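You operate a simulated robot arm through the tools that you are given. There is no shell and no other tool. Be economical: measure what you need, move in short steps, check, and stop when the job is done.

The job below is to be done with a simulated two-armed robot. You get a single attempt, and the scene is never put back.

TASK
Wipe up the spill on the top of the white table with the cloth and put it back.

The check looks at the end state, three seconds after you hand in, the way a careful person would. Anything else that was tipped, shoved, dropped, spilled or broken makes it a failure. Flat cloth is picked up by pressing the open fingertips on it (5 to 10 N) and closing them slowly along it; thin cloth reads only 2 to 8 mm in the jaws.

THE ROBOT
Two 7-joint arms with two-finger parallel grippers on one trunk, on a base that drives. Base frame: it is fixed to the floor where the robot stands at the start and does not move with it; the origin is under the middle of the robot, x ahead of it, y to its left, z up. Units: mm, rad, N and s.
The left shoulder is at the start at [50, 161, 1098], the right one opposite. Payload 3.43 kg a hand.
The tool frame of a hand sits at the grasp point between the pads (the TCP): z along the fingers, y along the line on which they close. The tips reach 30 mm beyond it. The gripper opens to 94 mm. The fingers are 28 mm wide and 10 mm thick; the gripper's body (50 by 96 mm) begins 55 mm behind the TCP.
Orientation is that of the tool frame in the base frame, as a unit quaternion [w, x, y, z]. With the fingers straight down and closing along the base's y, the tool's x points along the base's -x, its y along +y and its z along -z.

THE INTERFACE
- The arms move only by the tool move_arm. It takes "left_increments", "right_increments" or both (then of equal length, played together; a hand with none holds still); each is a list of rows, each an object of numbers (a shift or turn left out is 0, a gripper value left out holds the last): "dx", "dy", "dz": the shift along the tool's x, y, z in mm; "wx", "wy", "wz": the turn, a rotation vector about the tool's x, y, z in rad; "gripper": the finger opening in mm, from 0 to 94. In form: [{"dx": .., "dy": .., "dz": .., "wx": .., "wy": .., "wz": .., "gripper": ..}, ...]. A call has 1 to 10 rows; each row shifts and turns the commanded pose from where the row before left it, along the tool's axes as they then stand. A row lasts 0.2 s, in which the tool goes at most 50 mm and 0.15 rad; a call with a longer step from one row to the next is refused whole, and so is a gripper value outside its range. A pose out of reach is approached as far as the arm can. The call stops where the force on the tool passes 40 N (or 10 N more than at its start, if that is more) or the arm is blocked; 0.2 s more then pass. The fingers move at their own pace (about 45 mm/s each) and stop on an object; they squeeze with about 29 N. The grip force told is the motor's: it shows also when the fingers shut on nothing. Time passes only in rows, and 0.2 s behind the last, so rows that do not move let the fingers close. It gives the time, the measured TCP pose, the force on the tool (base axes), the opening and the grip force at its end, in the units of the frame above (readings bear some noise), with the torque about the TCP (base axes, N m) and any sound that the robot's microphone picked up.
- Cameras (640 x 400 px; columns grow to the right, rows downward): "scene" is now at [127.2, -4.3, 1219.4]; the picture's right is [-0.05, -1.00, 0.00], its down [-0.60, 0.03, -0.80] and it looks along [0.80, -0.04, -0.60] (base axes); focal length 277 px, centre (320, 200). "left" rides on the left gripper at [76, -14, -102] in its tool frame; the picture's right is [0.18, 0.98, 0.00], its down [-0.75, 0.14, -0.64] and it looks along [-0.63, 0.12, 0.77] (tool axes); focal length 243 px, centre (320, 200). "right" rides on the right gripper at [76, 14, -103] in its tool frame; the picture's right is [-0.18, 0.98, 0.00], its down [-0.75, -0.14, -0.64] and it looks along [-0.63, -0.12, 0.77] (tool axes); focal length 243 px, centre (320, 200). There is no depth. A picture from a camera that has moved, and an enlarged one, comes with that camera's place and axes in the base frame and with its lens.
- camera(camera): a new picture of that camera. The clock stands still meanwhile.
- lift_body(by): slides the trunk up (or, below 0, down) by that many mm; the arms and the scene camera ride with it, the base frame stays. It gives what a move gives, with no picture.
- drive_base(legs): drives the robot by 1 to 6 legs, each [ahead, left, turn to the left] in mm, mm and rad, along the robot's own axes; the way and the turn of a leg run together, so that a leg with both is an arc; at most 1500 mm and 3.142 rad a leg. The arms and the cameras ride along, it lands a little off, and it stops where it bumps. It gives what a move gives.
- pan_tilt(pan, tilt): turns the head with the scene camera to pan (to the left, within 1.396 rad either way) and tilt (down, from -0.506 to 1.204), counted from straight ahead of the robot. It gives what a move gives.
- zoom(camera, box): a new picture of the part [left, top, right, bottom] of that camera's present view, enlarged. The clock stands still meanwhile.
- hand_in(): hands the job in; it is judged then, once.

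Work in short steps. Places have to be worked out from the pictures, the camera data and where the tool is seen: move nearer, look again, correct. Check each grasp and each placing, and mend what went wrong. You have 120 turns and 88 pictures in all, those below and enlarged ones among them. Open the grippers and draw the arms clear of the work before you hand the job in, unless the task says otherwise; then end with one line.

The tools are called after "Request:" as name(argument=value, ...) on one line, values as JSON. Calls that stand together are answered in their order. move_arm: Moves the arms, as the interface text tells. Its arguments: {"type":"object","properties":{"left_increments":{"type":"array","items":{"type":"object","properties":{"dx":{"type":"number"},"dy":{"type":"number"},"dz":{"type":"number"},"wx":{"type":"number"},"wy":{"type":"number"},"wz":{"type":"number"},"gripper":{"type":"number"}}}},"right_increments":{"type":"array","items":{"type":"object","properties":{"dx":{"type":"number"},"dy":{"type":"number"},"dz":{"type":"number"},"wx":{"type":"number"},"wy":{"type":"number"},"wz":{"type":"number"},"gripper":{"type":"number"}}}}},"required":[]} The other tools are called the same way: lift_body (by) slides the trunk up or down; drive_base (legs) drives the base; pan_tilt (pan, tilt) turns the head that bears the scene camera; camera (camera) takes a picture; zoom (camera, box) takes an enlarged picture of a part of a camera's view; hand_in () hands the job in.

At the start:

```text
time: 0.0
left_ee_pos: [531.0, 219.1, 931.5]
left_tool_rot: [0.0, -0.001, 1.0, 0.0]
left_ft_force: [-0.5, -0.4, 0.1]
left_torque: [-0.02, -0.01, -0.01]
left_width: 94.2
left_finger_force: 0.0
right_ee_pos: [463.3, -204.8, 941.4]
right_tool_rot: [0.0, 0.001, 1.0, 0.0]
right_ft_force: [0.4, 0.2, 0.5]
right_torque: [-0.03, 0.01, 0.01]
right_width: 94.1
right_finger_force: 0.0
trunk travel left (down, up): [-125.0, 142.0]
robot x, y, heading: [-1.9, 4.5, -0.001]
head pan, tilt: [-0.049, 0.642]
```

scene: 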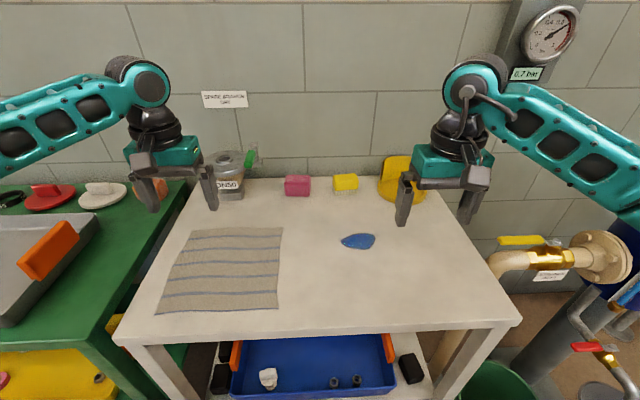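
right: 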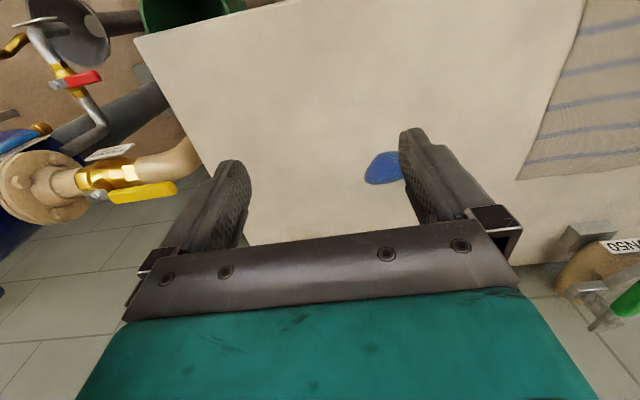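
left: 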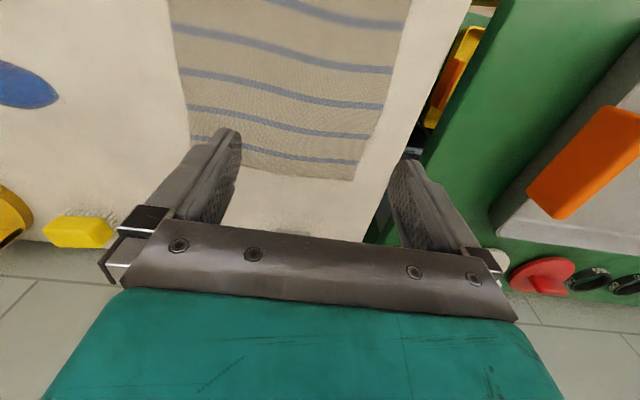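

Cloth looks about 250 mm square at x 458–710, y 70–320; the spill is near (645, -131). I'll look more closely at both.

Request:
zoom(camera="scene", box=[130, 150, 450, 350])

Request:
zoom(camera="scene", box=[300, 200, 420, 275])

```text
2.00 times, centred on (290, 250) of scene
camera zoom: at [127.2, -4.3, 1219.4], right [-0.05, -1.0, 0.0], down [-0.6, 0.03, -0.8], along [0.8, -0.04, -0.6], focal length 553 px, centre (380, 100)
```

zoom: 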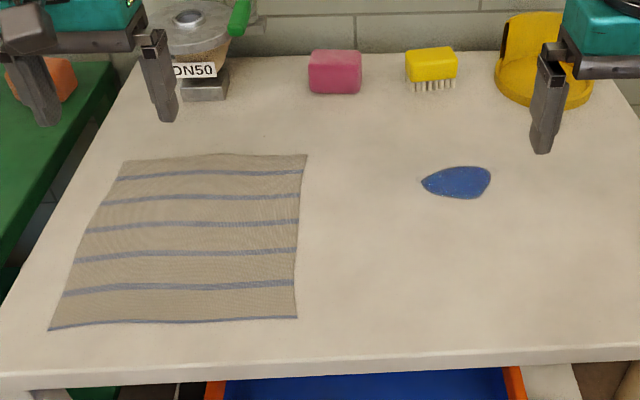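

```text
5.33 times, centred on (360, 238) of scene
camera zoom: at [127.2, -4.3, 1219.4], right [-0.05, -1.0, 0.0], down [-0.6, 0.03, -0.8], along [0.8, -0.04, -0.6], focal length 1475 px, centre (107, 0)
```

zoom: 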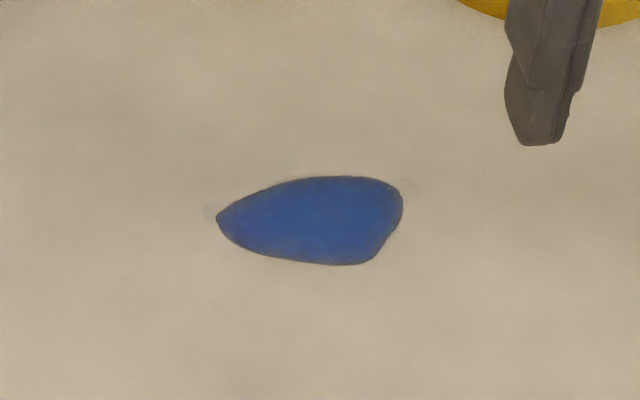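

The spill spans roughly x 615–675, y -178 to -85. I'll swing the left hand aside and bring the right hand over the cloth's right part, about (585, 115).

Request:
move_arm(left_increments=[{"dy": 20}, {"dy": 20}, {"dy": 20}, {"dy": 20}, {"dy": 20}, {"dy": 20}, {}, {}], right_increments=[{"dx": -15, "dy": 40, "dz": 10, "gripper": 54}, {"dx": -15, "dy": 40, "dz": 15}, {"dx": -15, "dy": 40, "dz": 15}, {"dx": -15, "dy": 40, "dz": 15}, {"dx": -15, "dy": 40, "dz": 15}, {"dx": -15, "dy": 40, "dz": 15}, {"dx": -16, "dy": 40, "dz": 15}, {"dx": -16, "dy": 40, "dz": 15}])

Request:
camera(camera="scene")

Request:
camera(camera="right")

```text
time: 1.8
left_ee_pos: [531.3, 339.2, 931.4]
left_tool_rot: [0.0, -0.001, 1.0, 0.0]
left_ft_force: [0.9, 0.6, 0.3]
left_torque: [0.01, -0.01, 0.0]
left_width: 93.8
left_finger_force: 0.1
right_ee_pos: [556.9, 73.3, 834.4]
right_tool_rot: [0.001, -0.001, 1.0, 0.0]
right_ft_force: [-0.2, 0.1, -0.1]
right_torque: [0.01, -0.01, 0.0]
right_width: 53.8
right_finger_force: 0.0
right hand out of reach, approached as far as the arm can: row 7, 8
trunk travel left (down, up): [-125.0, 142.0]
robot x, y, heading: [0.3, 4.2, -0.001]
head pan, tilt: [-0.049, 0.642]
```

```text
82 pictures are left
camera scene: at [127.1, -4.0, 1219.4], right [-0.05, -1.0, 0.0], down [-0.6, 0.03, -0.8], along [0.8, -0.04, -0.6], focal length 277 px, centre (320, 200)
```

scene: 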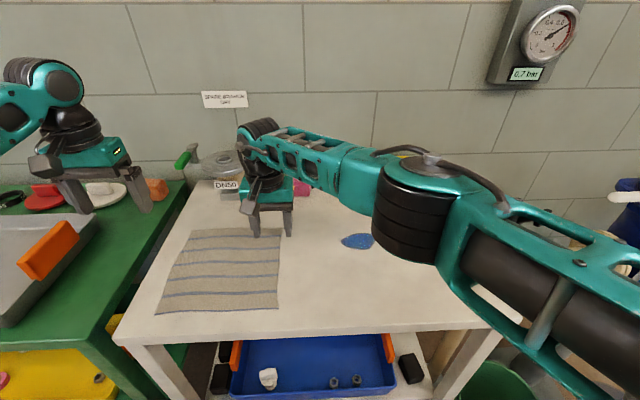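

```text
81 pictures are left
camera right: at [481.0, 87.7, 937.3], right [0.18, 0.98, 0.0], down [0.75, -0.14, 0.64], along [0.63, -0.12, -0.77], focal length 243 px, centre (320, 200)
```

right: 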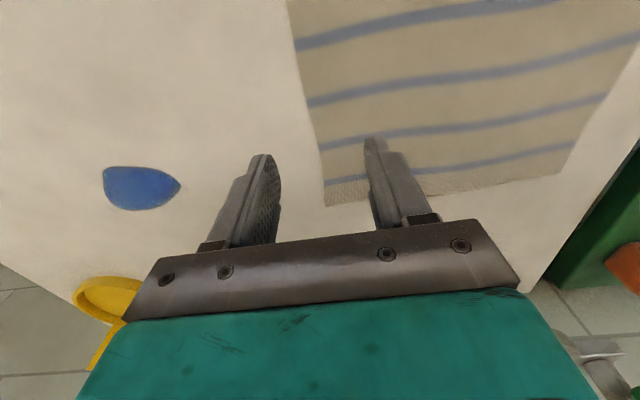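

The right arm is near its reach limit. I'll drive 100 mm left and 60 mm ahead so both arms work comfortably (arms stay well above the table).

Request:
drive_base(legs=[[60, 100, 0]])

```text
time: 3.0
left_ee_pos: [591.4, 439.0, 932.0]
left_tool_rot: [0.0, -0.001, 1.0, 0.0]
left_ft_force: [-0.5, -0.5, 0.1]
left_torque: [0.01, -0.02, -0.02]
left_width: 94.1
left_finger_force: 0.0
right_ee_pos: [617.0, 172.7, 834.3]
right_tool_rot: [0.0, 0.0, 1.0, 0.001]
right_ft_force: [0.9, 0.1, -0.4]
right_torque: [0.01, 0.02, 0.03]
right_width: 53.9
right_finger_force: 0.0
trunk travel left (down, up): [-125.0, 142.0]
robot x, y, heading: [56.6, 101.4, -0.003]
head pan, tilt: [-0.049, 0.642]
```

Now position the right hand at about (585, 115), just above the cloth.

Request:
move_arm(right_increments=[{"dx": 16, "dy": -29, "dz": 20}, {"dx": 16, "dy": -29, "dz": 20}, {"dz": 25}, {"dz": 20}, {"dz": 10}])

Request:
camera(camera="right")

Request:
camera(camera="scene")

```text
time: 4.0
left_ee_pos: [590.6, 438.1, 931.1]
left_tool_rot: [0.0, -0.002, 1.0, 0.0]
left_ft_force: [-0.1, 0.4, 0.2]
left_torque: [0.0, 0.07, 0.04]
left_width: 93.8
left_finger_force: 0.0
right_ee_pos: [588.7, 115.6, 771.9]
right_tool_rot: [0.004, 0.001, 1.0, 0.002]
right_ft_force: [-3.8, -1.8, 16.4]
right_torque: [-0.55, 0.22, -0.1]
right_width: 54.3
right_finger_force: 0.2
trunk travel left (down, up): [-125.0, 142.0]
robot x, y, heading: [59.7, 101.1, 0.002]
head pan, tilt: [-0.049, 0.642]
stopped in row 4 (right hand): the force on the tool passed its limit (the readings are from after the stop); the commanded pose is now the measured one
```

```text
80 pictures are left
camera right: at [511.2, 130.8, 873.5], right [0.19, 0.98, 0.01], down [0.75, -0.14, 0.65], along [0.64, -0.12, -0.76], focal length 243 px, centre (320, 200)
```

right: 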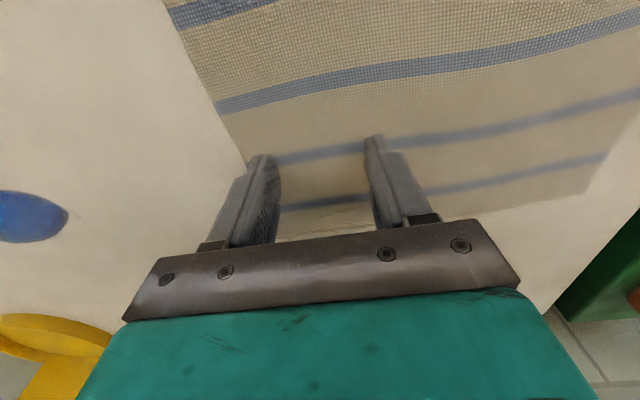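

```text
79 pictures are left
camera scene: at [186.6, 95.1, 1219.6], right [-0.05, -1.0, 0.0], down [-0.6, 0.03, -0.8], along [0.8, -0.04, -0.6], focal length 277 px, centre (320, 200)
```

scene: 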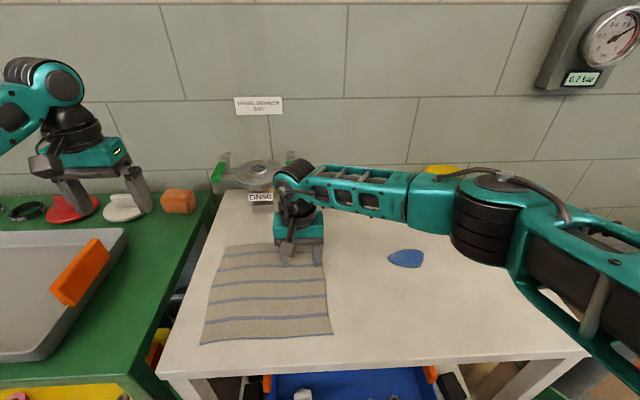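

Contact came at TCP z≈772, so the white table top is at z≈742 (both camera views agree: spill at ≈(596,-118), cloth x 426–654, y 62–290). I'll lift 10, shift to x≈545, and come down gently.

Request:
move_arm(right_increments=[{"dz": -12}, {"dx": 22}, {"dx": 22}, {"dz": 6}, {"dz": 3}])

Request:
zoom(camera="scene", box=[180, 200, 340, 350])

```text
time: 5.2
left_ee_pos: [590.9, 438.6, 933.2]
left_tool_rot: [0.0, -0.001, 1.0, 0.0]
left_ft_force: [-0.6, 0.0, -0.7]
left_torque: [-0.01, 0.01, 0.03]
left_width: 94.3
left_finger_force: 0.0
right_ee_pos: [543.3, 116.2, 772.3]
right_tool_rot: [0.004, 0.001, 1.0, 0.001]
right_ft_force: [-0.5, -0.9, 3.3]
right_torque: [-0.13, 0.02, 0.04]
right_width: 54.0
right_finger_force: 0.1
trunk travel left (down, up): [-125.0, 142.0]
robot x, y, heading: [59.8, 99.1, -0.001]
head pan, tilt: [-0.049, 0.642]
```

```text
2.67 times, centred on (260, 275) of scene
camera zoom: at [186.5, 95.0, 1219.5], right [-0.05, -1.0, 0.0], down [-0.6, 0.03, -0.8], along [0.8, -0.04, -0.6], focal length 738 px, centre (480, 0)
```

zoom: 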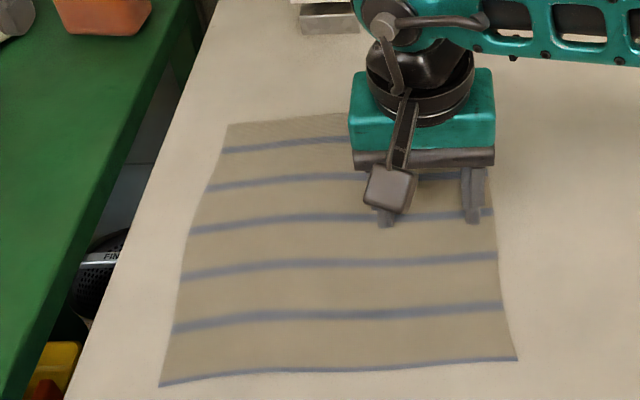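

Light contact (3 N), right finger about 10 mm inside the edge. Press a touch more and close slowly.

Request:
move_arm(right_increments=[{"dz": 1.5}, {"gripper": 46}, {"gripper": 38}, {"gripper": 30}, {"gripper": 22}, {"gripper": 14}, {"gripper": 7}, {"gripper": 0}, {}, {}])

Request:
zoom(camera="scene", box=[180, 200, 340, 350])

```text
time: 7.4
left_ee_pos: [590.1, 438.3, 933.4]
left_tool_rot: [0.001, -0.001, 1.0, -0.001]
left_ft_force: [-0.4, -0.2, 0.1]
left_torque: [0.03, 0.01, 0.01]
left_width: 94.2
left_finger_force: 0.0
right_ee_pos: [543.8, 116.8, 772.2]
right_tool_rot: [0.005, 0.001, 1.0, 0.003]
right_ft_force: [1.0, -3.0, 25.6]
right_torque: [-0.26, 0.12, 0.01]
right_width: 2.1
right_finger_force: 28.6
trunk travel left (down, up): [-125.0, 142.0]
robot x, y, heading: [59.4, 101.4, 0.001]
head pan, tilt: [-0.049, 0.642]
```

```text
2.67 times, centred on (260, 275) of scene
camera zoom: at [185.0, 94.8, 1219.7], right [-0.05, -1.0, 0.0], down [-0.6, 0.03, -0.8], along [0.8, -0.04, -0.6], focal length 738 px, centre (480, 0)
```

zoom: 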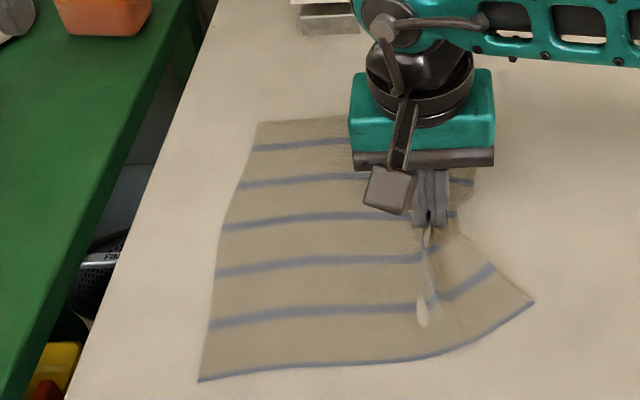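

Cloth is pinched (2.1 mm, 29 N). I'll ease off slightly and drag it to just short of the spill, then look.

Request:
move_arm(right_increments=[{"dz": -3}, {"dy": -18, "dx": -5}, {"dy": -18, "dx": -5}, {"dy": -18, "dx": -5}, {"dy": -18, "dx": -5}, {"dy": -18, "dx": -5}, {"dy": -18, "dx": -5}, {"dy": -18, "dx": -5}, {"dy": -18, "dx": -5}])

Request:
camera(camera="scene")

Request:
camera(camera="right")

```text
time: 9.4
left_ee_pos: [591.2, 438.4, 931.0]
left_tool_rot: [0.0, 0.0, 1.0, 0.0]
left_ft_force: [-0.6, 0.0, 0.4]
left_torque: [0.0, 0.01, 0.0]
left_width: 94.2
left_finger_force: 0.2
right_ee_pos: [583.7, -27.7, 772.7]
right_tool_rot: [0.003, 0.001, 1.0, 0.002]
right_ft_force: [-0.7, 0.4, -0.2]
right_torque: [0.05, 0.0, 0.03]
right_width: 2.2
right_finger_force: 28.6
trunk travel left (down, up): [-125.0, 142.0]
robot x, y, heading: [55.4, 96.5, 0.001]
head pan, tilt: [-0.049, 0.642]
```

```text
76 pictures are left
camera scene: at [186.8, 94.9, 1219.4], right [-0.05, -1.0, 0.0], down [-0.6, 0.03, -0.8], along [0.8, -0.04, -0.6], focal length 277 px, centre (320, 200)
```

scene: 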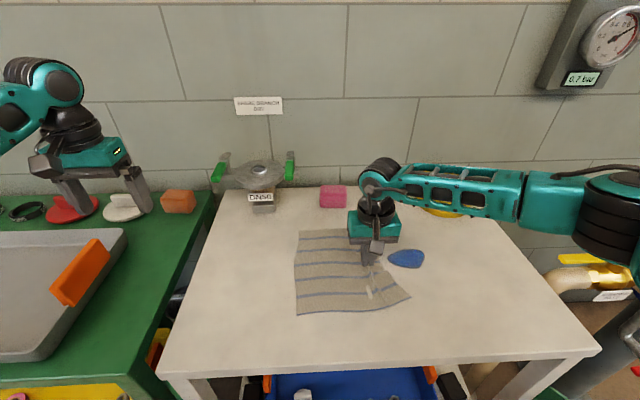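

```text
75 pictures are left
camera right: at [506.3, -14.0, 874.7], right [0.19, 0.98, 0.0], down [0.75, -0.14, 0.65], along [0.64, -0.12, -0.76], focal length 243 px, centre (320, 200)
```

right: 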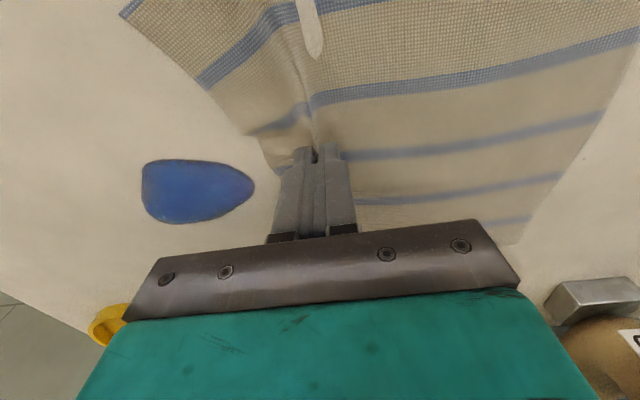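

Spill at x 571–624, y -156…-80, intact ahead of the leading edge. Press gently (≈5–10 N) and wipe through it to y≈-180.

Request:
move_arm(right_increments=[{"dz": 1.5, "dx": -6}, {"dz": 0.7, "dx": -6}, {"dy": -20}, {"dy": -20}, {"dy": -20}, {"dy": -20}, {"dy": -20}, {"dy": -20}, {"dy": -20}, {"dy": -15}])

Request:
camera(camera="scene")

Request:
camera(camera="right")

```text
time: 11.6
left_ee_pos: [588.8, 439.5, 932.5]
left_tool_rot: [0.001, 0.0, 1.0, -0.001]
left_ft_force: [-0.1, -0.4, -0.1]
left_torque: [0.0, 0.02, 0.04]
left_width: 93.9
left_finger_force: 0.0
right_ee_pos: [596.0, -183.0, 772.1]
right_tool_rot: [0.005, 0.001, 1.0, 0.002]
right_ft_force: [-0.6, 4.5, 14.3]
right_torque: [0.07, 0.05, -0.02]
right_width: 2.2
right_finger_force: 29.0
trunk travel left (down, up): [-125.0, 142.0]
robot x, y, heading: [59.6, 100.5, -0.002]
head pan, tilt: [-0.049, 0.642]
```

```text
74 pictures are left
camera scene: at [185.7, 95.9, 1219.6], right [-0.05, -1.0, 0.0], down [-0.6, 0.03, -0.8], along [0.8, -0.04, -0.6], focal length 277 px, centre (320, 200)
```

scene: 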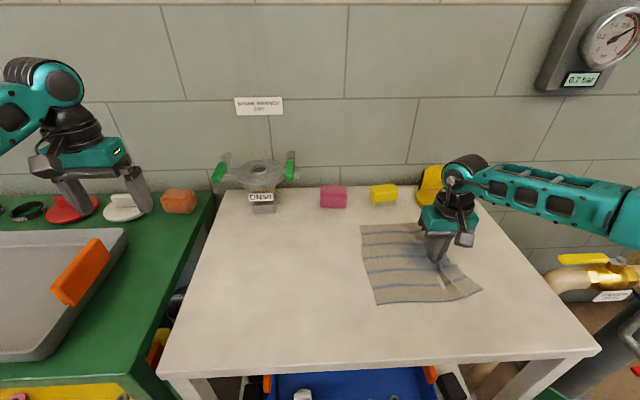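

```text
73 pictures are left
camera right: at [517.7, -167.7, 873.4], right [0.19, 0.98, 0.0], down [0.75, -0.14, 0.65], along [0.64, -0.12, -0.76], focal length 243 px, centre (320, 200)
```

right: 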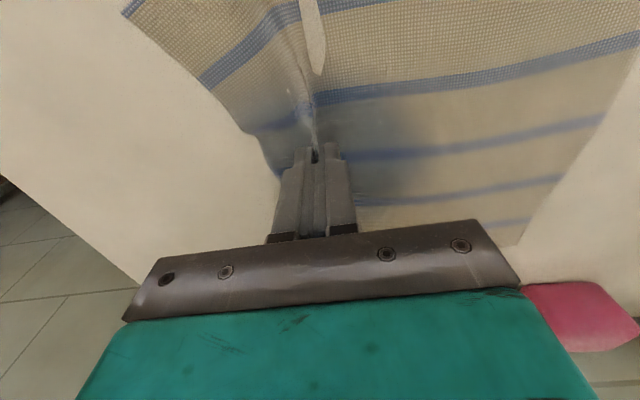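

The cloth shows a damp patch. I'll lift the cloth up and to the left to see whether the table is clean.

Request:
move_arm(right_increments=[{"dz": -30}, {"dz": -30}, {"dz": -30}, {"dz": -30}, {"dz": -30}, {"dz": -25}, {"dy": 30}, {"dy": 30}, {"dy": 30}, {"dy": 30}])

Request:
move_arm(right_increments=[{"dy": 30, "dx": 5}, {"dy": 30, "dx": 5}, {"dy": 30, "dx": 5}, {"dy": 30, "dx": 5}, {}, {}])

Request:
camera(camera="scene")

Request:
camera(camera="right")

```text
time: 13.8
left_ee_pos: [591.0, 438.3, 932.5]
left_tool_rot: [0.0, -0.001, 1.0, 0.0]
left_ft_force: [0.6, 0.2, 0.2]
left_torque: [-0.03, 0.02, 0.01]
left_width: 94.2
left_finger_force: 0.0
right_ee_pos: [594.7, -62.5, 945.4]
right_tool_rot: [0.003, 0.001, 1.0, 0.001]
right_ft_force: [0.5, 0.5, -0.5]
right_torque: [-0.01, -0.01, -0.04]
right_width: 2.2
right_finger_force: 29.4
trunk travel left (down, up): [-125.0, 142.0]
robot x, y, heading: [57.5, 97.2, -0.001]
head pan, tilt: [-0.049, 0.642]
```

```text
time: 15.2
left_ee_pos: [591.4, 438.7, 932.6]
left_tool_rot: [-0.001, -0.001, 1.0, 0.0]
left_ft_force: [-0.2, -0.9, 0.5]
left_torque: [-0.04, -0.01, 0.04]
left_width: 93.8
left_finger_force: 0.1
right_ee_pos: [574.5, 56.9, 944.5]
right_tool_rot: [0.004, 0.001, 1.0, 0.002]
right_ft_force: [-0.5, 0.0, 0.1]
right_torque: [0.01, -0.02, 0.0]
right_width: 2.2
right_finger_force: 29.6
trunk travel left (down, up): [-125.0, 142.0]
robot x, y, heading: [61.8, 96.5, 0.0]
head pan, tilt: [-0.049, 0.642]
```

```text
72 pictures are left
camera scene: at [186.8, 95.0, 1219.4], right [-0.05, -1.0, 0.0], down [-0.6, 0.03, -0.8], along [0.8, -0.04, -0.6], focal length 277 px, centre (320, 200)
```

scene: 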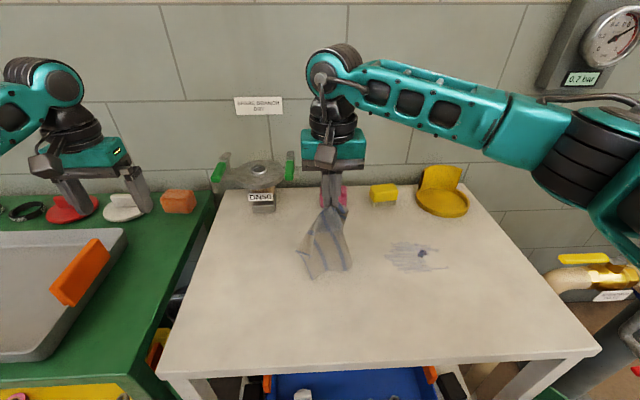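

```text
71 pictures are left
camera right: at [497.3, 71.3, 1047.5], right [0.19, 0.98, 0.0], down [0.75, -0.14, 0.65], along [0.64, -0.12, -0.76], focal length 243 px, centre (320, 200)
```

right: 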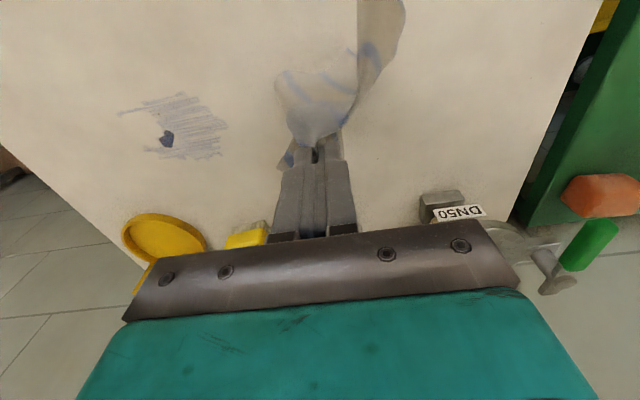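

Most is absorbed, leaving streaks and a drop. Zoom to locate the residue.

Request:
zoom(camera="scene", box=[360, 220, 480, 295])

```text
5.33 times, centred on (420, 258) of scene
camera zoom: at [186.8, 95.0, 1219.4], right [-0.05, -1.0, 0.0], down [-0.6, 0.03, -0.8], along [0.8, -0.04, -0.6], focal length 1475 px, centre (-213, -107)
```

zoom: 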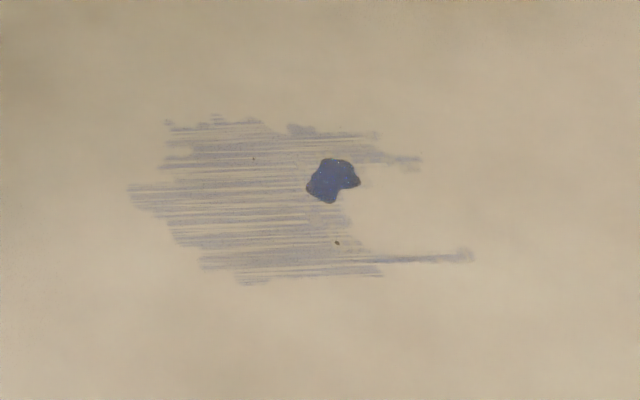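

Residue covers about x 553–645, y -71…-210, with a drop at (606,-160). I'll lower the cloth while moving right so it trails, then wipe a lane at x≈620.

Request:
move_arm(right_increments=[{"dz": 25, "dy": -10, "dx": -6}, {"dz": 25, "dy": -10, "dx": -6}, {"dz": 25, "dy": -10, "dx": -6}, {"dz": 25, "dy": -12, "dx": -6}, {"dz": 25, "dy": -12, "dx": -6}, {"dz": 20, "dy": -12, "dx": -6}, {"dz": 15, "dy": -12, "dx": -6}, {"dz": 9, "dy": -8}, {"dz": 2, "dy": -4}, {}])

Request:
camera(camera="right")

Request:
camera(camera="scene")

```text
time: 17.4
left_ee_pos: [591.4, 439.3, 931.1]
left_tool_rot: [0.0, -0.001, 1.0, 0.0]
left_ft_force: [0.9, -0.1, 0.3]
left_torque: [0.02, 0.0, 0.0]
left_width: 93.8
left_finger_force: 0.1
right_ee_pos: [618.0, -33.3, 774.5]
right_tool_rot: [0.004, 0.0, 1.0, 0.001]
right_ft_force: [0.1, 0.6, 0.9]
right_torque: [0.03, -0.03, 0.01]
right_width: 2.2
right_finger_force: 28.6
trunk travel left (down, up): [-125.0, 142.0]
robot x, y, heading: [60.3, 100.6, -0.0]
head pan, tilt: [-0.049, 0.642]
```

```text
69 pictures are left
camera right: at [540.7, -18.4, 876.3], right [0.18, 0.98, 0.0], down [0.75, -0.14, 0.65], along [0.64, -0.12, -0.76], focal length 243 px, centre (320, 200)
```

right: 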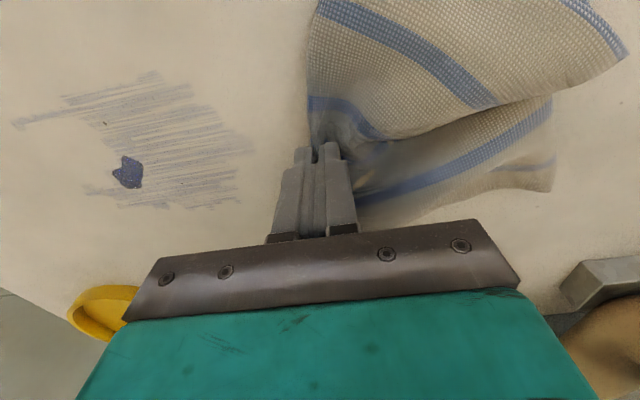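

```text
68 pictures are left
camera scene: at [186.7, 95.1, 1219.4], right [-0.05, -1.0, 0.0], down [-0.6, 0.03, -0.8], along [0.8, -0.04, -0.6], focal length 277 px, centre (320, 200)
```

scene: 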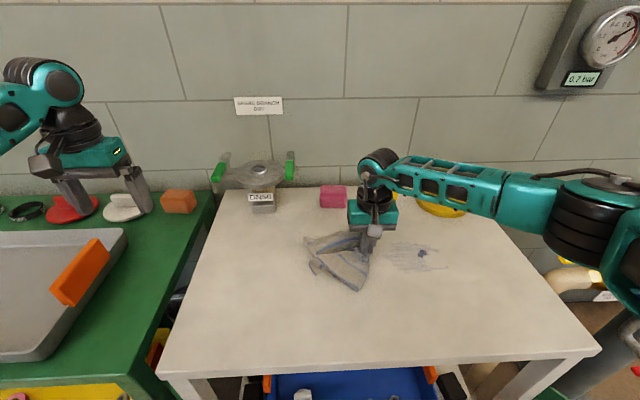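

Cloth is a trailing rag now. Raster scrub: right at x≈620, back at x≈600.

Request:
move_arm(right_increments=[{"dz": 2.5, "dx": -3}, {"dy": -30}, {"dy": -30}, {"dy": -30}, {"dy": -30}, {"dy": -30}, {"dy": -30}, {"dx": 10}, {"dx": 10}, {}])

Request:
move_arm(right_increments=[{"dy": 30}, {"dy": 30}, {"dy": 30}, {"dy": 30}, {"dy": 30}, {"dx": 20}, {"dx": 6}, {}])

Request:
camera(camera="right")

Request:
camera(camera="scene")

```text
time: 19.6
left_ee_pos: [590.2, 439.6, 932.0]
left_tool_rot: [0.0, -0.002, 1.0, 0.0]
left_ft_force: [0.3, 0.0, -0.2]
left_torque: [0.02, 0.02, 0.01]
left_width: 93.6
left_finger_force: 0.0
right_ee_pos: [599.7, -213.8, 772.1]
right_tool_rot: [0.005, 0.002, 1.0, 0.001]
right_ft_force: [4.9, -2.8, 16.2]
right_torque: [0.01, -0.26, -0.04]
right_width: 2.2
right_finger_force: 29.3
trunk travel left (down, up): [-125.0, 142.0]
robot x, y, heading: [58.3, 98.8, -0.002]
head pan, tilt: [-0.049, 0.642]
```

```text
time: 21.4
left_ee_pos: [590.2, 440.1, 932.8]
left_tool_rot: [0.0, -0.001, 1.0, 0.001]
left_ft_force: [-0.7, -0.3, -0.2]
left_torque: [0.04, 0.01, 0.02]
left_width: 94.2
left_finger_force: 0.2
right_ee_pos: [574.4, -61.5, 773.2]
right_tool_rot: [0.004, 0.0, 1.0, 0.003]
right_ft_force: [3.6, 1.2, 14.1]
right_torque: [0.12, -0.21, -0.02]
right_width: 2.1
right_finger_force: 29.0
trunk travel left (down, up): [-125.0, 142.0]
robot x, y, heading: [59.9, 97.5, -0.004]
head pan, tilt: [-0.049, 0.642]
```

```text
67 pictures are left
camera right: at [496.7, -48.0, 874.6], right [0.18, 0.98, 0.01], down [0.75, -0.14, 0.65], along [0.64, -0.12, -0.76], focal length 243 px, centre (320, 200)
```

right: 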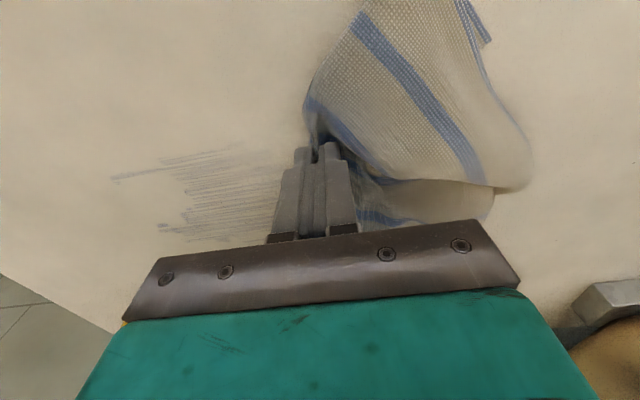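

```text
66 pictures are left
camera scene: at [186.0, 95.6, 1219.5], right [-0.05, -1.0, 0.0], down [-0.6, 0.03, -0.8], along [0.8, -0.04, -0.6], focal length 277 px, centre (320, 200)
```

scene: 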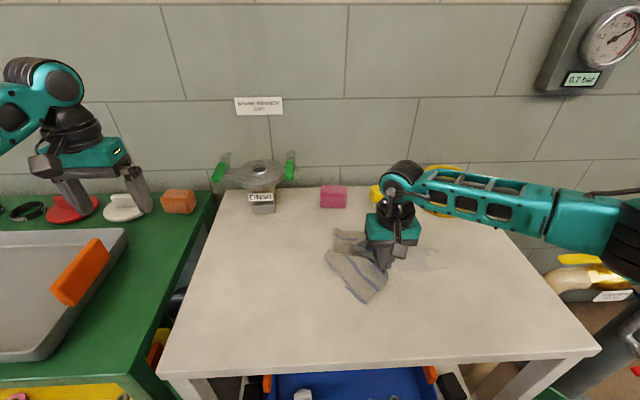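

The drop is gone; lighter streaks remain around x 560–620. More lanes: right at x≈562, back at x≈585.

Request:
move_arm(right_increments=[{"dx": 14, "dy": 10}, {"dy": -30}, {"dy": -30}, {"dy": -30}, {"dy": -30}, {"dy": -30}, {"dx": -10, "dy": -10}, {"dx": -10}, {}])

Request:
move_arm(right_increments=[{"dy": 30}, {"dy": 30}, {"dy": 30}, {"dy": 30}, {"dy": 30}, {"dx": -15, "dy": 10}, {"dx": -15}, {}])

Request:
move_arm(right_increments=[{"dy": -30}, {"dy": -30}, {"dy": -30}, {"dy": -30}, {"dy": -30}, {"dx": -18}, {"dy": 30}, {"dy": 30}, {"dy": 30}, {"dy": 30}])

Request:
camera(camera="right")

Request:
camera(camera="scene")

```text
time: 23.4
left_ee_pos: [590.3, 439.1, 932.4]
left_tool_rot: [0.0, -0.001, 1.0, 0.0]
left_ft_force: [-0.5, -0.9, -0.5]
left_torque: [0.01, -0.03, 0.0]
left_width: 94.0
left_finger_force: 0.1
right_ee_pos: [579.3, -213.8, 772.5]
right_tool_rot: [0.004, 0.002, 1.0, 0.0]
right_ft_force: [-3.6, -1.2, 14.8]
right_torque: [0.0, 0.05, 0.01]
right_width: 2.3
right_finger_force: 29.3
trunk travel left (down, up): [-125.0, 142.0]
robot x, y, heading: [61.3, 95.8, 0.001]
head pan, tilt: [-0.049, 0.642]
```

```text
time: 25.2
left_ee_pos: [589.5, 440.0, 932.5]
left_tool_rot: [0.001, -0.002, 1.0, 0.0]
left_ft_force: [1.2, 0.3, -0.3]
left_torque: [-0.01, -0.01, 0.02]
left_width: 93.8
left_finger_force: 0.1
right_ee_pos: [609.5, -50.1, 773.2]
right_tool_rot: [0.003, 0.0, 1.0, 0.001]
right_ft_force: [-2.9, 2.4, 10.5]
right_torque: [0.1, 0.03, 0.05]
right_width: 2.0
right_finger_force: 29.5
trunk travel left (down, up): [-125.0, 142.0]
robot x, y, heading: [59.4, 102.8, -0.004]
head pan, tilt: [-0.049, 0.642]
```

```text
time: 27.4
left_ee_pos: [590.7, 438.8, 931.2]
left_tool_rot: [0.0, -0.001, 1.0, -0.001]
left_ft_force: [0.5, 0.4, 0.6]
left_torque: [0.0, -0.02, 0.01]
left_width: 93.9
left_finger_force: 0.1
right_ee_pos: [629.2, -83.2, 773.1]
right_tool_rot: [0.003, 0.001, 1.0, 0.001]
right_ft_force: [1.2, 0.2, 4.6]
right_torque: [0.01, -0.03, 0.01]
right_width: 2.5
right_finger_force: 28.7
trunk travel left (down, up): [-125.0, 142.0]
robot x, y, heading: [58.9, 100.0, 0.001]
head pan, tilt: [-0.049, 0.642]
```

```text
65 pictures are left
camera right: at [551.3, -69.5, 875.2], right [0.19, 0.98, 0.0], down [0.75, -0.14, 0.65], along [0.64, -0.12, -0.76], focal length 243 px, centre (320, 200)
```

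right: 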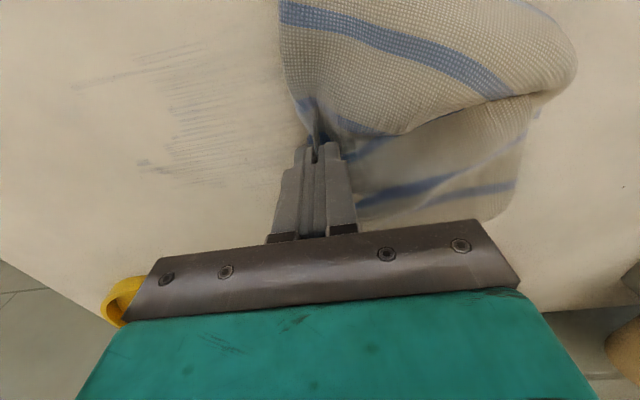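

```text
64 pictures are left
camera scene: at [186.3, 95.3, 1219.4], right [-0.05, -1.0, 0.0], down [-0.6, 0.03, -0.8], along [0.8, -0.04, -0.6], focal length 277 px, centre (320, 200)
```

scene: 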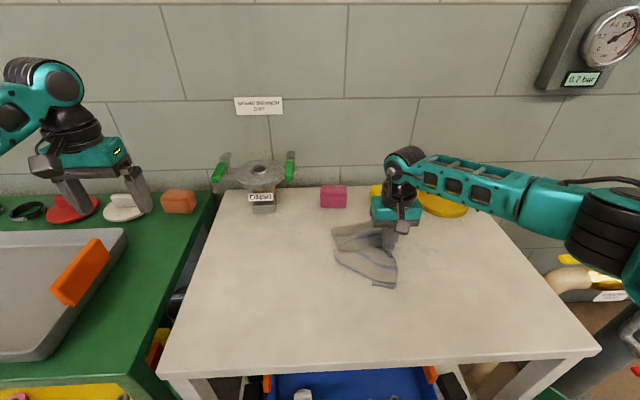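

Fading with each pass. Repeat lanes, extending to y≈-235, from x≈640 down to x≈555.

Request:
move_arm(right_increments=[{"dx": -10, "dy": 25, "dz": 0.7}, {"dy": -35}, {"dy": -35}, {"dy": -35}, {"dy": -35}, {"dy": -30}, {"dx": 20}, {"dy": 35}, {"dy": 35}, {"dy": 35}])

Request:
move_arm(right_increments=[{"dy": 35}, {"dy": 30}, {"dx": 18}, {"dy": -35}, {"dy": -35}, {"dy": -35}, {"dy": -35}, {"dy": -35}, {"dx": 18}, {}])

Request:
move_arm(right_increments=[{"dy": 35}, {"dy": 35}, {"dy": 35}, {"dy": 35}, {"dy": 35}, {"dx": 16}, {"dy": -35}, {"dy": -35}, {"dy": -35}, {"dy": -35}])

Request:
move_arm(right_increments=[{"dy": -35}, {"dx": 14}, {"dy": 35}, {"dy": 35}, {"dy": 35}, {"dy": 35}, {"dy": 35}, {"dy": 20}, {}])

Request:
camera(camera="right")

Request:
zoom(camera="scene", box=[320, 210, 480, 310])

```text
time: 29.6
left_ee_pos: [590.1, 438.3, 932.8]
left_tool_rot: [0.001, -0.001, 1.0, -0.001]
left_ft_force: [-0.7, -0.6, -0.5]
left_torque: [0.0, -0.01, 0.0]
left_width: 94.1
left_finger_force: 0.1
right_ee_pos: [617.9, -122.6, 773.3]
right_tool_rot: [0.005, 0.001, 1.0, 0.001]
right_ft_force: [0.4, -4.3, 19.0]
right_torque: [-0.11, -0.1, 0.03]
right_width: 2.2
right_finger_force: 28.8
trunk travel left (down, up): [-125.0, 142.0]
robot x, y, heading: [60.4, 101.2, 0.002]
head pan, tilt: [-0.049, 0.642]
```

```text
time: 31.8
left_ee_pos: [589.6, 438.8, 932.8]
left_tool_rot: [0.001, -0.001, 1.0, 0.0]
left_ft_force: [1.1, 0.4, -0.4]
left_torque: [-0.02, -0.03, 0.01]
left_width: 94.1
left_finger_force: 0.0
right_ee_pos: [581.9, -233.8, 773.0]
right_tool_rot: [0.005, 0.001, 1.0, 0.0]
right_ft_force: [4.8, -3.2, 19.8]
right_torque: [-0.04, -0.24, 0.0]
right_width: 2.1
right_finger_force: 28.8
trunk travel left (down, up): [-125.0, 142.0]
robot x, y, heading: [60.9, 98.6, 0.001]
head pan, tilt: [-0.049, 0.642]
```

```text
time: 34.0
left_ee_pos: [590.5, 439.8, 933.5]
left_tool_rot: [0.001, -0.001, 1.0, -0.001]
left_ft_force: [0.0, -0.2, 0.1]
left_torque: [0.0, -0.03, -0.02]
left_width: 93.8
left_finger_force: 0.0
right_ee_pos: [566.1, -196.6, 772.6]
right_tool_rot: [0.005, 0.0, 1.0, 0.002]
right_ft_force: [-0.4, 5.8, 20.9]
right_torque: [0.24, -0.08, 0.05]
right_width: 2.2
right_finger_force: 28.8
trunk travel left (down, up): [-125.0, 142.0]
robot x, y, heading: [63.3, 97.8, -0.004]
head pan, tilt: [-0.049, 0.642]
```

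```text
time: 36.0
left_ee_pos: [590.2, 438.0, 933.2]
left_tool_rot: [0.001, -0.001, 1.0, 0.0]
left_ft_force: [-0.3, 0.5, -1.0]
left_torque: [0.02, -0.01, -0.02]
left_width: 93.9
left_finger_force: 0.0
right_ee_pos: [550.9, -37.8, 771.8]
right_tool_rot: [0.007, 0.001, 1.0, 0.001]
right_ft_force: [-0.5, -8.6, 29.3]
right_torque: [-0.27, -0.06, 0.0]
right_width: 2.2
right_finger_force: 29.0
trunk travel left (down, up): [-125.0, 142.0]
robot x, y, heading: [60.9, 100.1, 0.001]
head pan, tilt: [-0.049, 0.642]
```

```text
63 pictures are left
camera right: at [474.8, -23.3, 874.6], right [0.19, 0.98, 0.01], down [0.75, -0.14, 0.65], along [0.64, -0.12, -0.76], focal length 243 px, centre (320, 200)
```

right: 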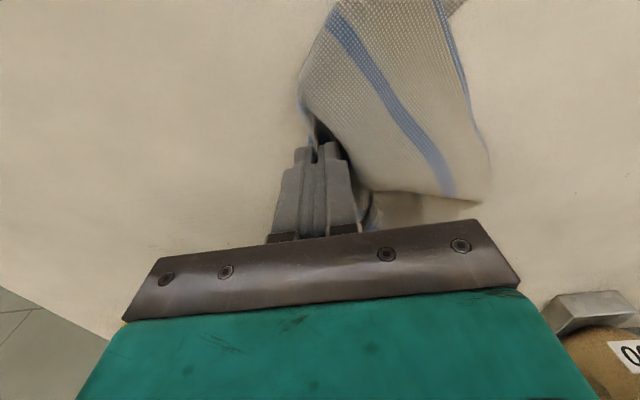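

```text
4.00 times, centred on (400, 260) of scene
camera zoom: at [184.6, 95.0, 1219.8], right [-0.05, -1.0, 0.0], down [-0.6, 0.03, -0.8], along [0.8, -0.04, -0.6], focal length 1106 px, centre (0, -40)
```

zoom: 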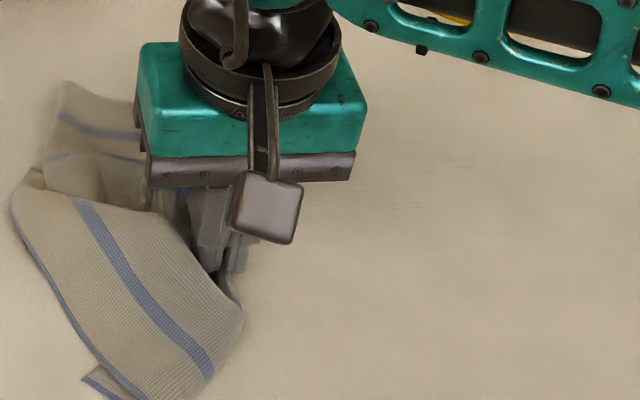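

Nearly clean; very faint streaks remain around (590,-165). Another full raster, easing the press slightly.

Request:
move_arm(right_increments=[{"dx": -14, "dz": -0.7}, {"dy": -40}, {"dy": -40}, {"dy": -40}, {"dy": -40}, {"dy": -30}, {"dx": -12}, {"dy": 40}, {"dy": 40}, {"dy": 40}])

Request:
move_arm(right_increments=[{"dy": 40}, {"dx": -12}, {"dy": -40}, {"dy": -40}, {"dy": -40}, {"dy": -40}, {"dx": -12}, {"dy": 40}, {"dy": 40}, {"dy": 40}])

Request:
move_arm(right_increments=[{"dy": 40}, {"dx": -12}, {"dy": -40}, {"dy": -40}, {"dy": -40}, {"dy": -40}, {"dx": -12}, {"dy": 40}, {"dy": 40}, {"dy": 40}])

Request:
move_arm(right_increments=[{"dy": 40}, {"dx": -12}, {"dy": -40}, {"dy": -40}, {"dy": -40}, {"dy": -40}, {"dy": 40}, {"dy": 40}, {"dy": 40}, {"dy": 40}])

Request:
zoom(camera="right", box=[0, 0, 320, 240])

Request:
zoom(camera="scene", box=[320, 210, 480, 310])

```text
time: 38.2
left_ee_pos: [588.3, 438.7, 932.4]
left_tool_rot: [0.0, -0.001, 1.0, 0.0]
left_ft_force: [-0.3, -0.1, -0.8]
left_torque: [-0.03, 0.02, -0.02]
left_width: 94.0
left_finger_force: 0.0
right_ee_pos: [579.2, -107.5, 772.9]
right_tool_rot: [0.005, 0.001, 1.0, 0.001]
right_ft_force: [0.1, -5.1, 22.9]
right_torque: [-0.19, -0.06, 0.01]
right_width: 2.3
right_finger_force: 29.0
trunk travel left (down, up): [-125.0, 142.0]
robot x, y, heading: [58.9, 95.7, -0.001]
head pan, tilt: [-0.049, 0.642]
```

```text
time: 40.4
left_ee_pos: [590.0, 439.3, 933.4]
left_tool_rot: [0.001, -0.002, 1.0, 0.0]
left_ft_force: [0.3, 0.6, 0.3]
left_torque: [-0.02, 0.0, -0.02]
left_width: 94.2
left_finger_force: 0.1
right_ee_pos: [601.5, -106.9, 773.9]
right_tool_rot: [0.005, 0.001, 1.0, 0.001]
right_ft_force: [0.5, -5.0, 23.2]
right_torque: [-0.18, -0.1, -0.08]
right_width: 2.4
right_finger_force: 28.4
trunk travel left (down, up): [-125.0, 142.0]
robot x, y, heading: [62.8, 104.6, -0.003]
head pan, tilt: [-0.049, 0.642]
```

```text
time: 42.6
left_ee_pos: [589.4, 438.7, 932.4]
left_tool_rot: [0.001, -0.001, 1.0, 0.001]
left_ft_force: [-0.6, -0.1, -0.4]
left_torque: [-0.01, -0.01, -0.01]
left_width: 93.9
left_finger_force: 0.1
right_ee_pos: [624.9, -107.2, 774.1]
right_tool_rot: [0.004, 0.001, 1.0, 0.001]
right_ft_force: [0.1, -4.3, 16.9]
right_torque: [-0.12, -0.05, 0.01]
right_width: 2.1
right_finger_force: 29.3
trunk travel left (down, up): [-125.0, 142.0]
robot x, y, heading: [59.7, 98.9, -0.004]
head pan, tilt: [-0.049, 0.642]
```

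```text
time: 44.8
left_ee_pos: [590.7, 437.5, 932.3]
left_tool_rot: [0.001, -0.001, 1.0, 0.0]
left_ft_force: [-0.6, -0.2, -0.1]
left_torque: [0.01, 0.0, -0.04]
left_width: 94.0
left_finger_force: 0.1
right_ee_pos: [637.4, -66.2, 773.3]
right_tool_rot: [0.005, 0.001, 1.0, 0.001]
right_ft_force: [-0.7, -4.9, 19.5]
right_torque: [-0.12, -0.06, -0.01]
right_width: 2.4
right_finger_force: 29.3
trunk travel left (down, up): [-125.0, 142.0]
robot x, y, heading: [62.1, 98.7, 0.002]
head pan, tilt: [-0.049, 0.642]
```

```text
1.67 times, centred on (160, 120) of right
camera zoom: at [560.4, -52.4, 875.3], right [0.19, 0.98, 0.0], down [0.75, -0.14, 0.65], along [0.64, -0.12, -0.76], focal length 404 px, centre (587, 333)
```

zoom: 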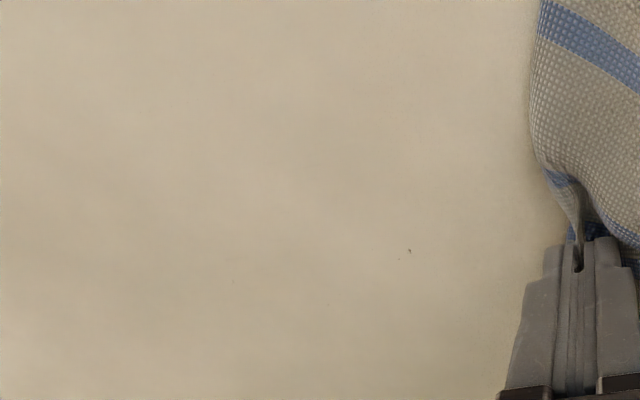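

```text
4.00 times, centred on (400, 260) of scene
camera zoom: at [185.1, 95.5, 1219.7], right [-0.05, -1.0, 0.0], down [-0.6, 0.03, -0.8], along [0.8, -0.04, -0.6], focal length 1106 px, centre (0, -40)
```

zoom: 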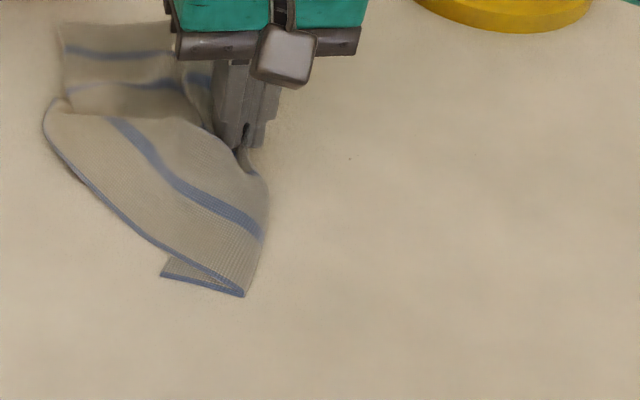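

Only a tiny speck at ≈(621,-130) remains. A few more strokes over it, then lift the cloth away to the left and inspect.

Request:
move_arm(right_increments=[{"dx": 16}, {"dy": -35}, {"dy": -35}, {"dy": -35}, {"dx": -5}, {"dy": 35}, {"dy": 35}, {"dx": 10}, {"dy": -35}, {"dy": -35}])

Request:
move_arm(right_increments=[{"dy": 35}, {"dy": 35}, {"dy": 35}, {"dz": -30}, {"dz": -30}, {"dz": -30}, {"dz": -30}, {"dz": -30}, {"dz": -25}, {"dy": 30}])

Request:
move_arm(right_increments=[{"dy": 30}, {"dy": 30, "dx": 10}, {"dy": 30, "dx": 10}, {"dy": 30, "dx": 10}, {"dy": 30, "dx": 10}, {}])

Request:
zoom(camera="scene", box=[320, 210, 480, 310])

Request:
camera(camera="scene")

Request:
camera(camera="right")

```text
time: 47.0
left_ee_pos: [590.6, 440.0, 932.4]
left_tool_rot: [0.002, -0.001, 1.0, -0.001]
left_ft_force: [0.3, -0.1, 0.1]
left_torque: [0.0, 0.0, 0.01]
left_width: 94.0
left_finger_force: 0.1
right_ee_pos: [616.3, -171.4, 773.0]
right_tool_rot: [0.005, -0.001, 1.0, 0.002]
right_ft_force: [-0.3, 5.9, 20.1]
right_torque: [0.17, -0.06, 0.01]
right_width: 2.2
right_finger_force: 29.0
trunk travel left (down, up): [-125.0, 142.0]
robot x, y, heading: [60.5, 97.7, 0.001]
head pan, tilt: [-0.049, 0.642]
```

```text
time: 49.2
left_ee_pos: [591.7, 439.0, 931.6]
left_tool_rot: [0.0, 0.0, 1.0, 0.0]
left_ft_force: [0.7, 0.4, -0.2]
left_torque: [-0.03, -0.01, -0.01]
left_width: 93.8
left_finger_force: 0.0
right_ee_pos: [615.9, -38.2, 947.4]
right_tool_rot: [0.002, 0.001, 1.0, 0.0]
right_ft_force: [1.0, 0.3, -0.4]
right_torque: [0.04, -0.01, -0.01]
right_width: 2.4
right_finger_force: 28.9
trunk travel left (down, up): [-125.0, 142.0]
robot x, y, heading: [55.9, 100.2, 0.002]
head pan, tilt: [-0.049, 0.642]
```

```text
time: 50.6
left_ee_pos: [590.7, 439.6, 931.3]
left_tool_rot: [0.0, -0.002, 1.0, 0.0]
left_ft_force: [-0.6, 0.6, -0.4]
left_torque: [0.0, -0.02, 0.01]
left_width: 94.1
left_finger_force: 0.0
right_ee_pos: [575.4, 111.0, 946.8]
right_tool_rot: [0.004, 0.001, 1.0, 0.001]
right_ft_force: [0.4, 0.0, 0.2]
right_torque: [0.03, 0.0, -0.03]
right_width: 2.2
right_finger_force: 29.1
trunk travel left (down, up): [-125.0, 142.0]
robot x, y, heading: [63.5, 95.4, -0.008]
head pan, tilt: [-0.049, 0.642]
```

```text
4.00 times, centred on (400, 260) of scene
camera zoom: at [186.8, 95.0, 1219.4], right [-0.05, -1.0, 0.0], down [-0.6, 0.03, -0.8], along [0.8, -0.04, -0.6], focal length 1106 px, centre (0, -40)
```

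zoom: 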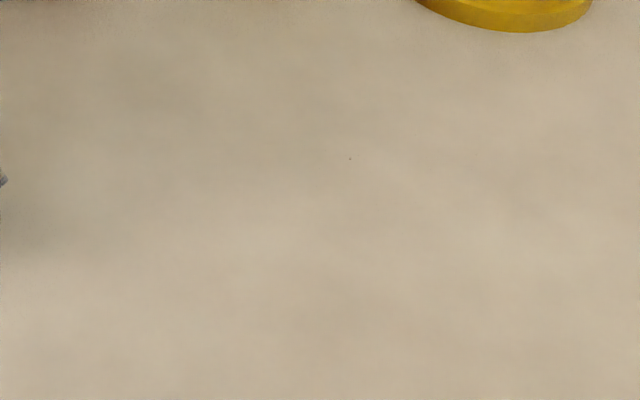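

```text
58 pictures are left
camera scene: at [186.8, 95.0, 1219.4], right [-0.05, -1.0, 0.0], down [-0.6, 0.03, -0.8], along [0.8, -0.04, -0.6], focal length 277 px, centre (320, 200)
```

scene: 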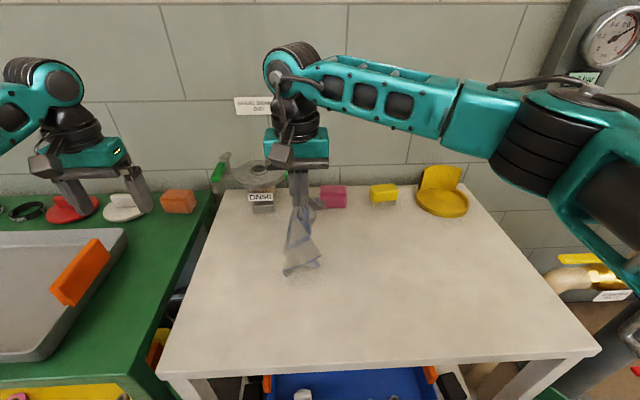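

```text
57 pictures are left
camera right: at [499.3, 125.3, 1049.5], right [0.19, 0.98, 0.0], down [0.75, -0.14, 0.65], along [0.64, -0.12, -0.76], focal length 243 px, centre (320, 200)
```

right: 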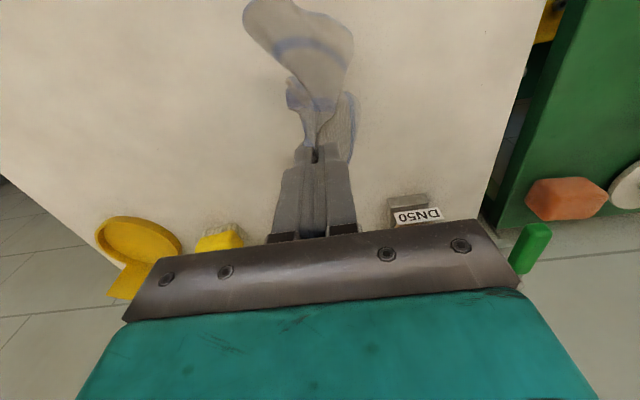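

The tabletop is clean (the remaining pinprick stays put and is brown – table texture). Now put the cloth back: carry it to y≈290, then lower while moving right so it lays out.

Request:
move_arm(left_increments=[{"dy": 10}, {"dy": 10}, {"dy": 10}, {"dy": 10}, {"dy": 10}, {"dy": 10}, {}, {}], right_increments=[{"dy": 25, "dx": 5}, {"dy": 25, "dx": 5}, {"dy": 25, "dx": 5}, {"dy": 25, "dx": 5}, {"dy": 25, "dx": 5}, {"dy": 25, "dx": 5}, {"dy": 20}, {}])

Request:
camera(camera="scene")

```text
time: 52.4
left_ee_pos: [590.4, 499.9, 933.0]
left_tool_rot: [0.0, 0.0, 1.0, 0.0]
left_ft_force: [-0.7, 0.6, 0.2]
left_torque: [-0.02, 0.0, 0.0]
left_width: 94.1
left_finger_force: 0.0
right_ee_pos: [547.5, 257.5, 946.2]
right_tool_rot: [0.004, 0.001, 1.0, 0.002]
right_ft_force: [0.4, 0.2, -1.1]
right_torque: [0.0, -0.01, 0.02]
right_width: 2.2
right_finger_force: 29.1
right hand out of reach, approached as far as the arm can: row 6, 7
trunk travel left (down, up): [-125.0, 142.0]
robot x, y, heading: [59.6, 103.6, -0.001]
head pan, tilt: [-0.049, 0.642]
```

```text
56 pictures are left
camera scene: at [186.8, 95.0, 1219.4], right [-0.05, -1.0, 0.0], down [-0.6, 0.03, -0.8], along [0.8, -0.04, -0.6], focal length 277 px, centre (320, 200)
```

scene: 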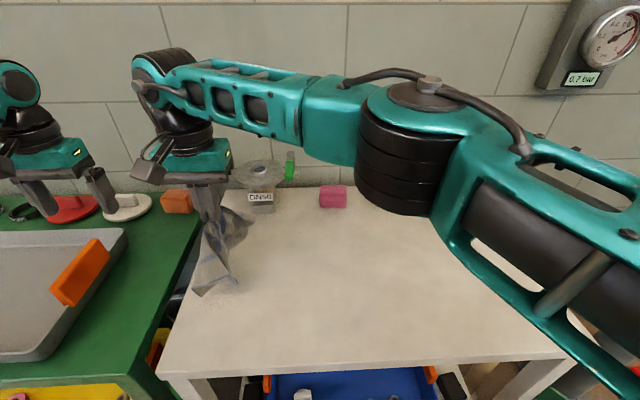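

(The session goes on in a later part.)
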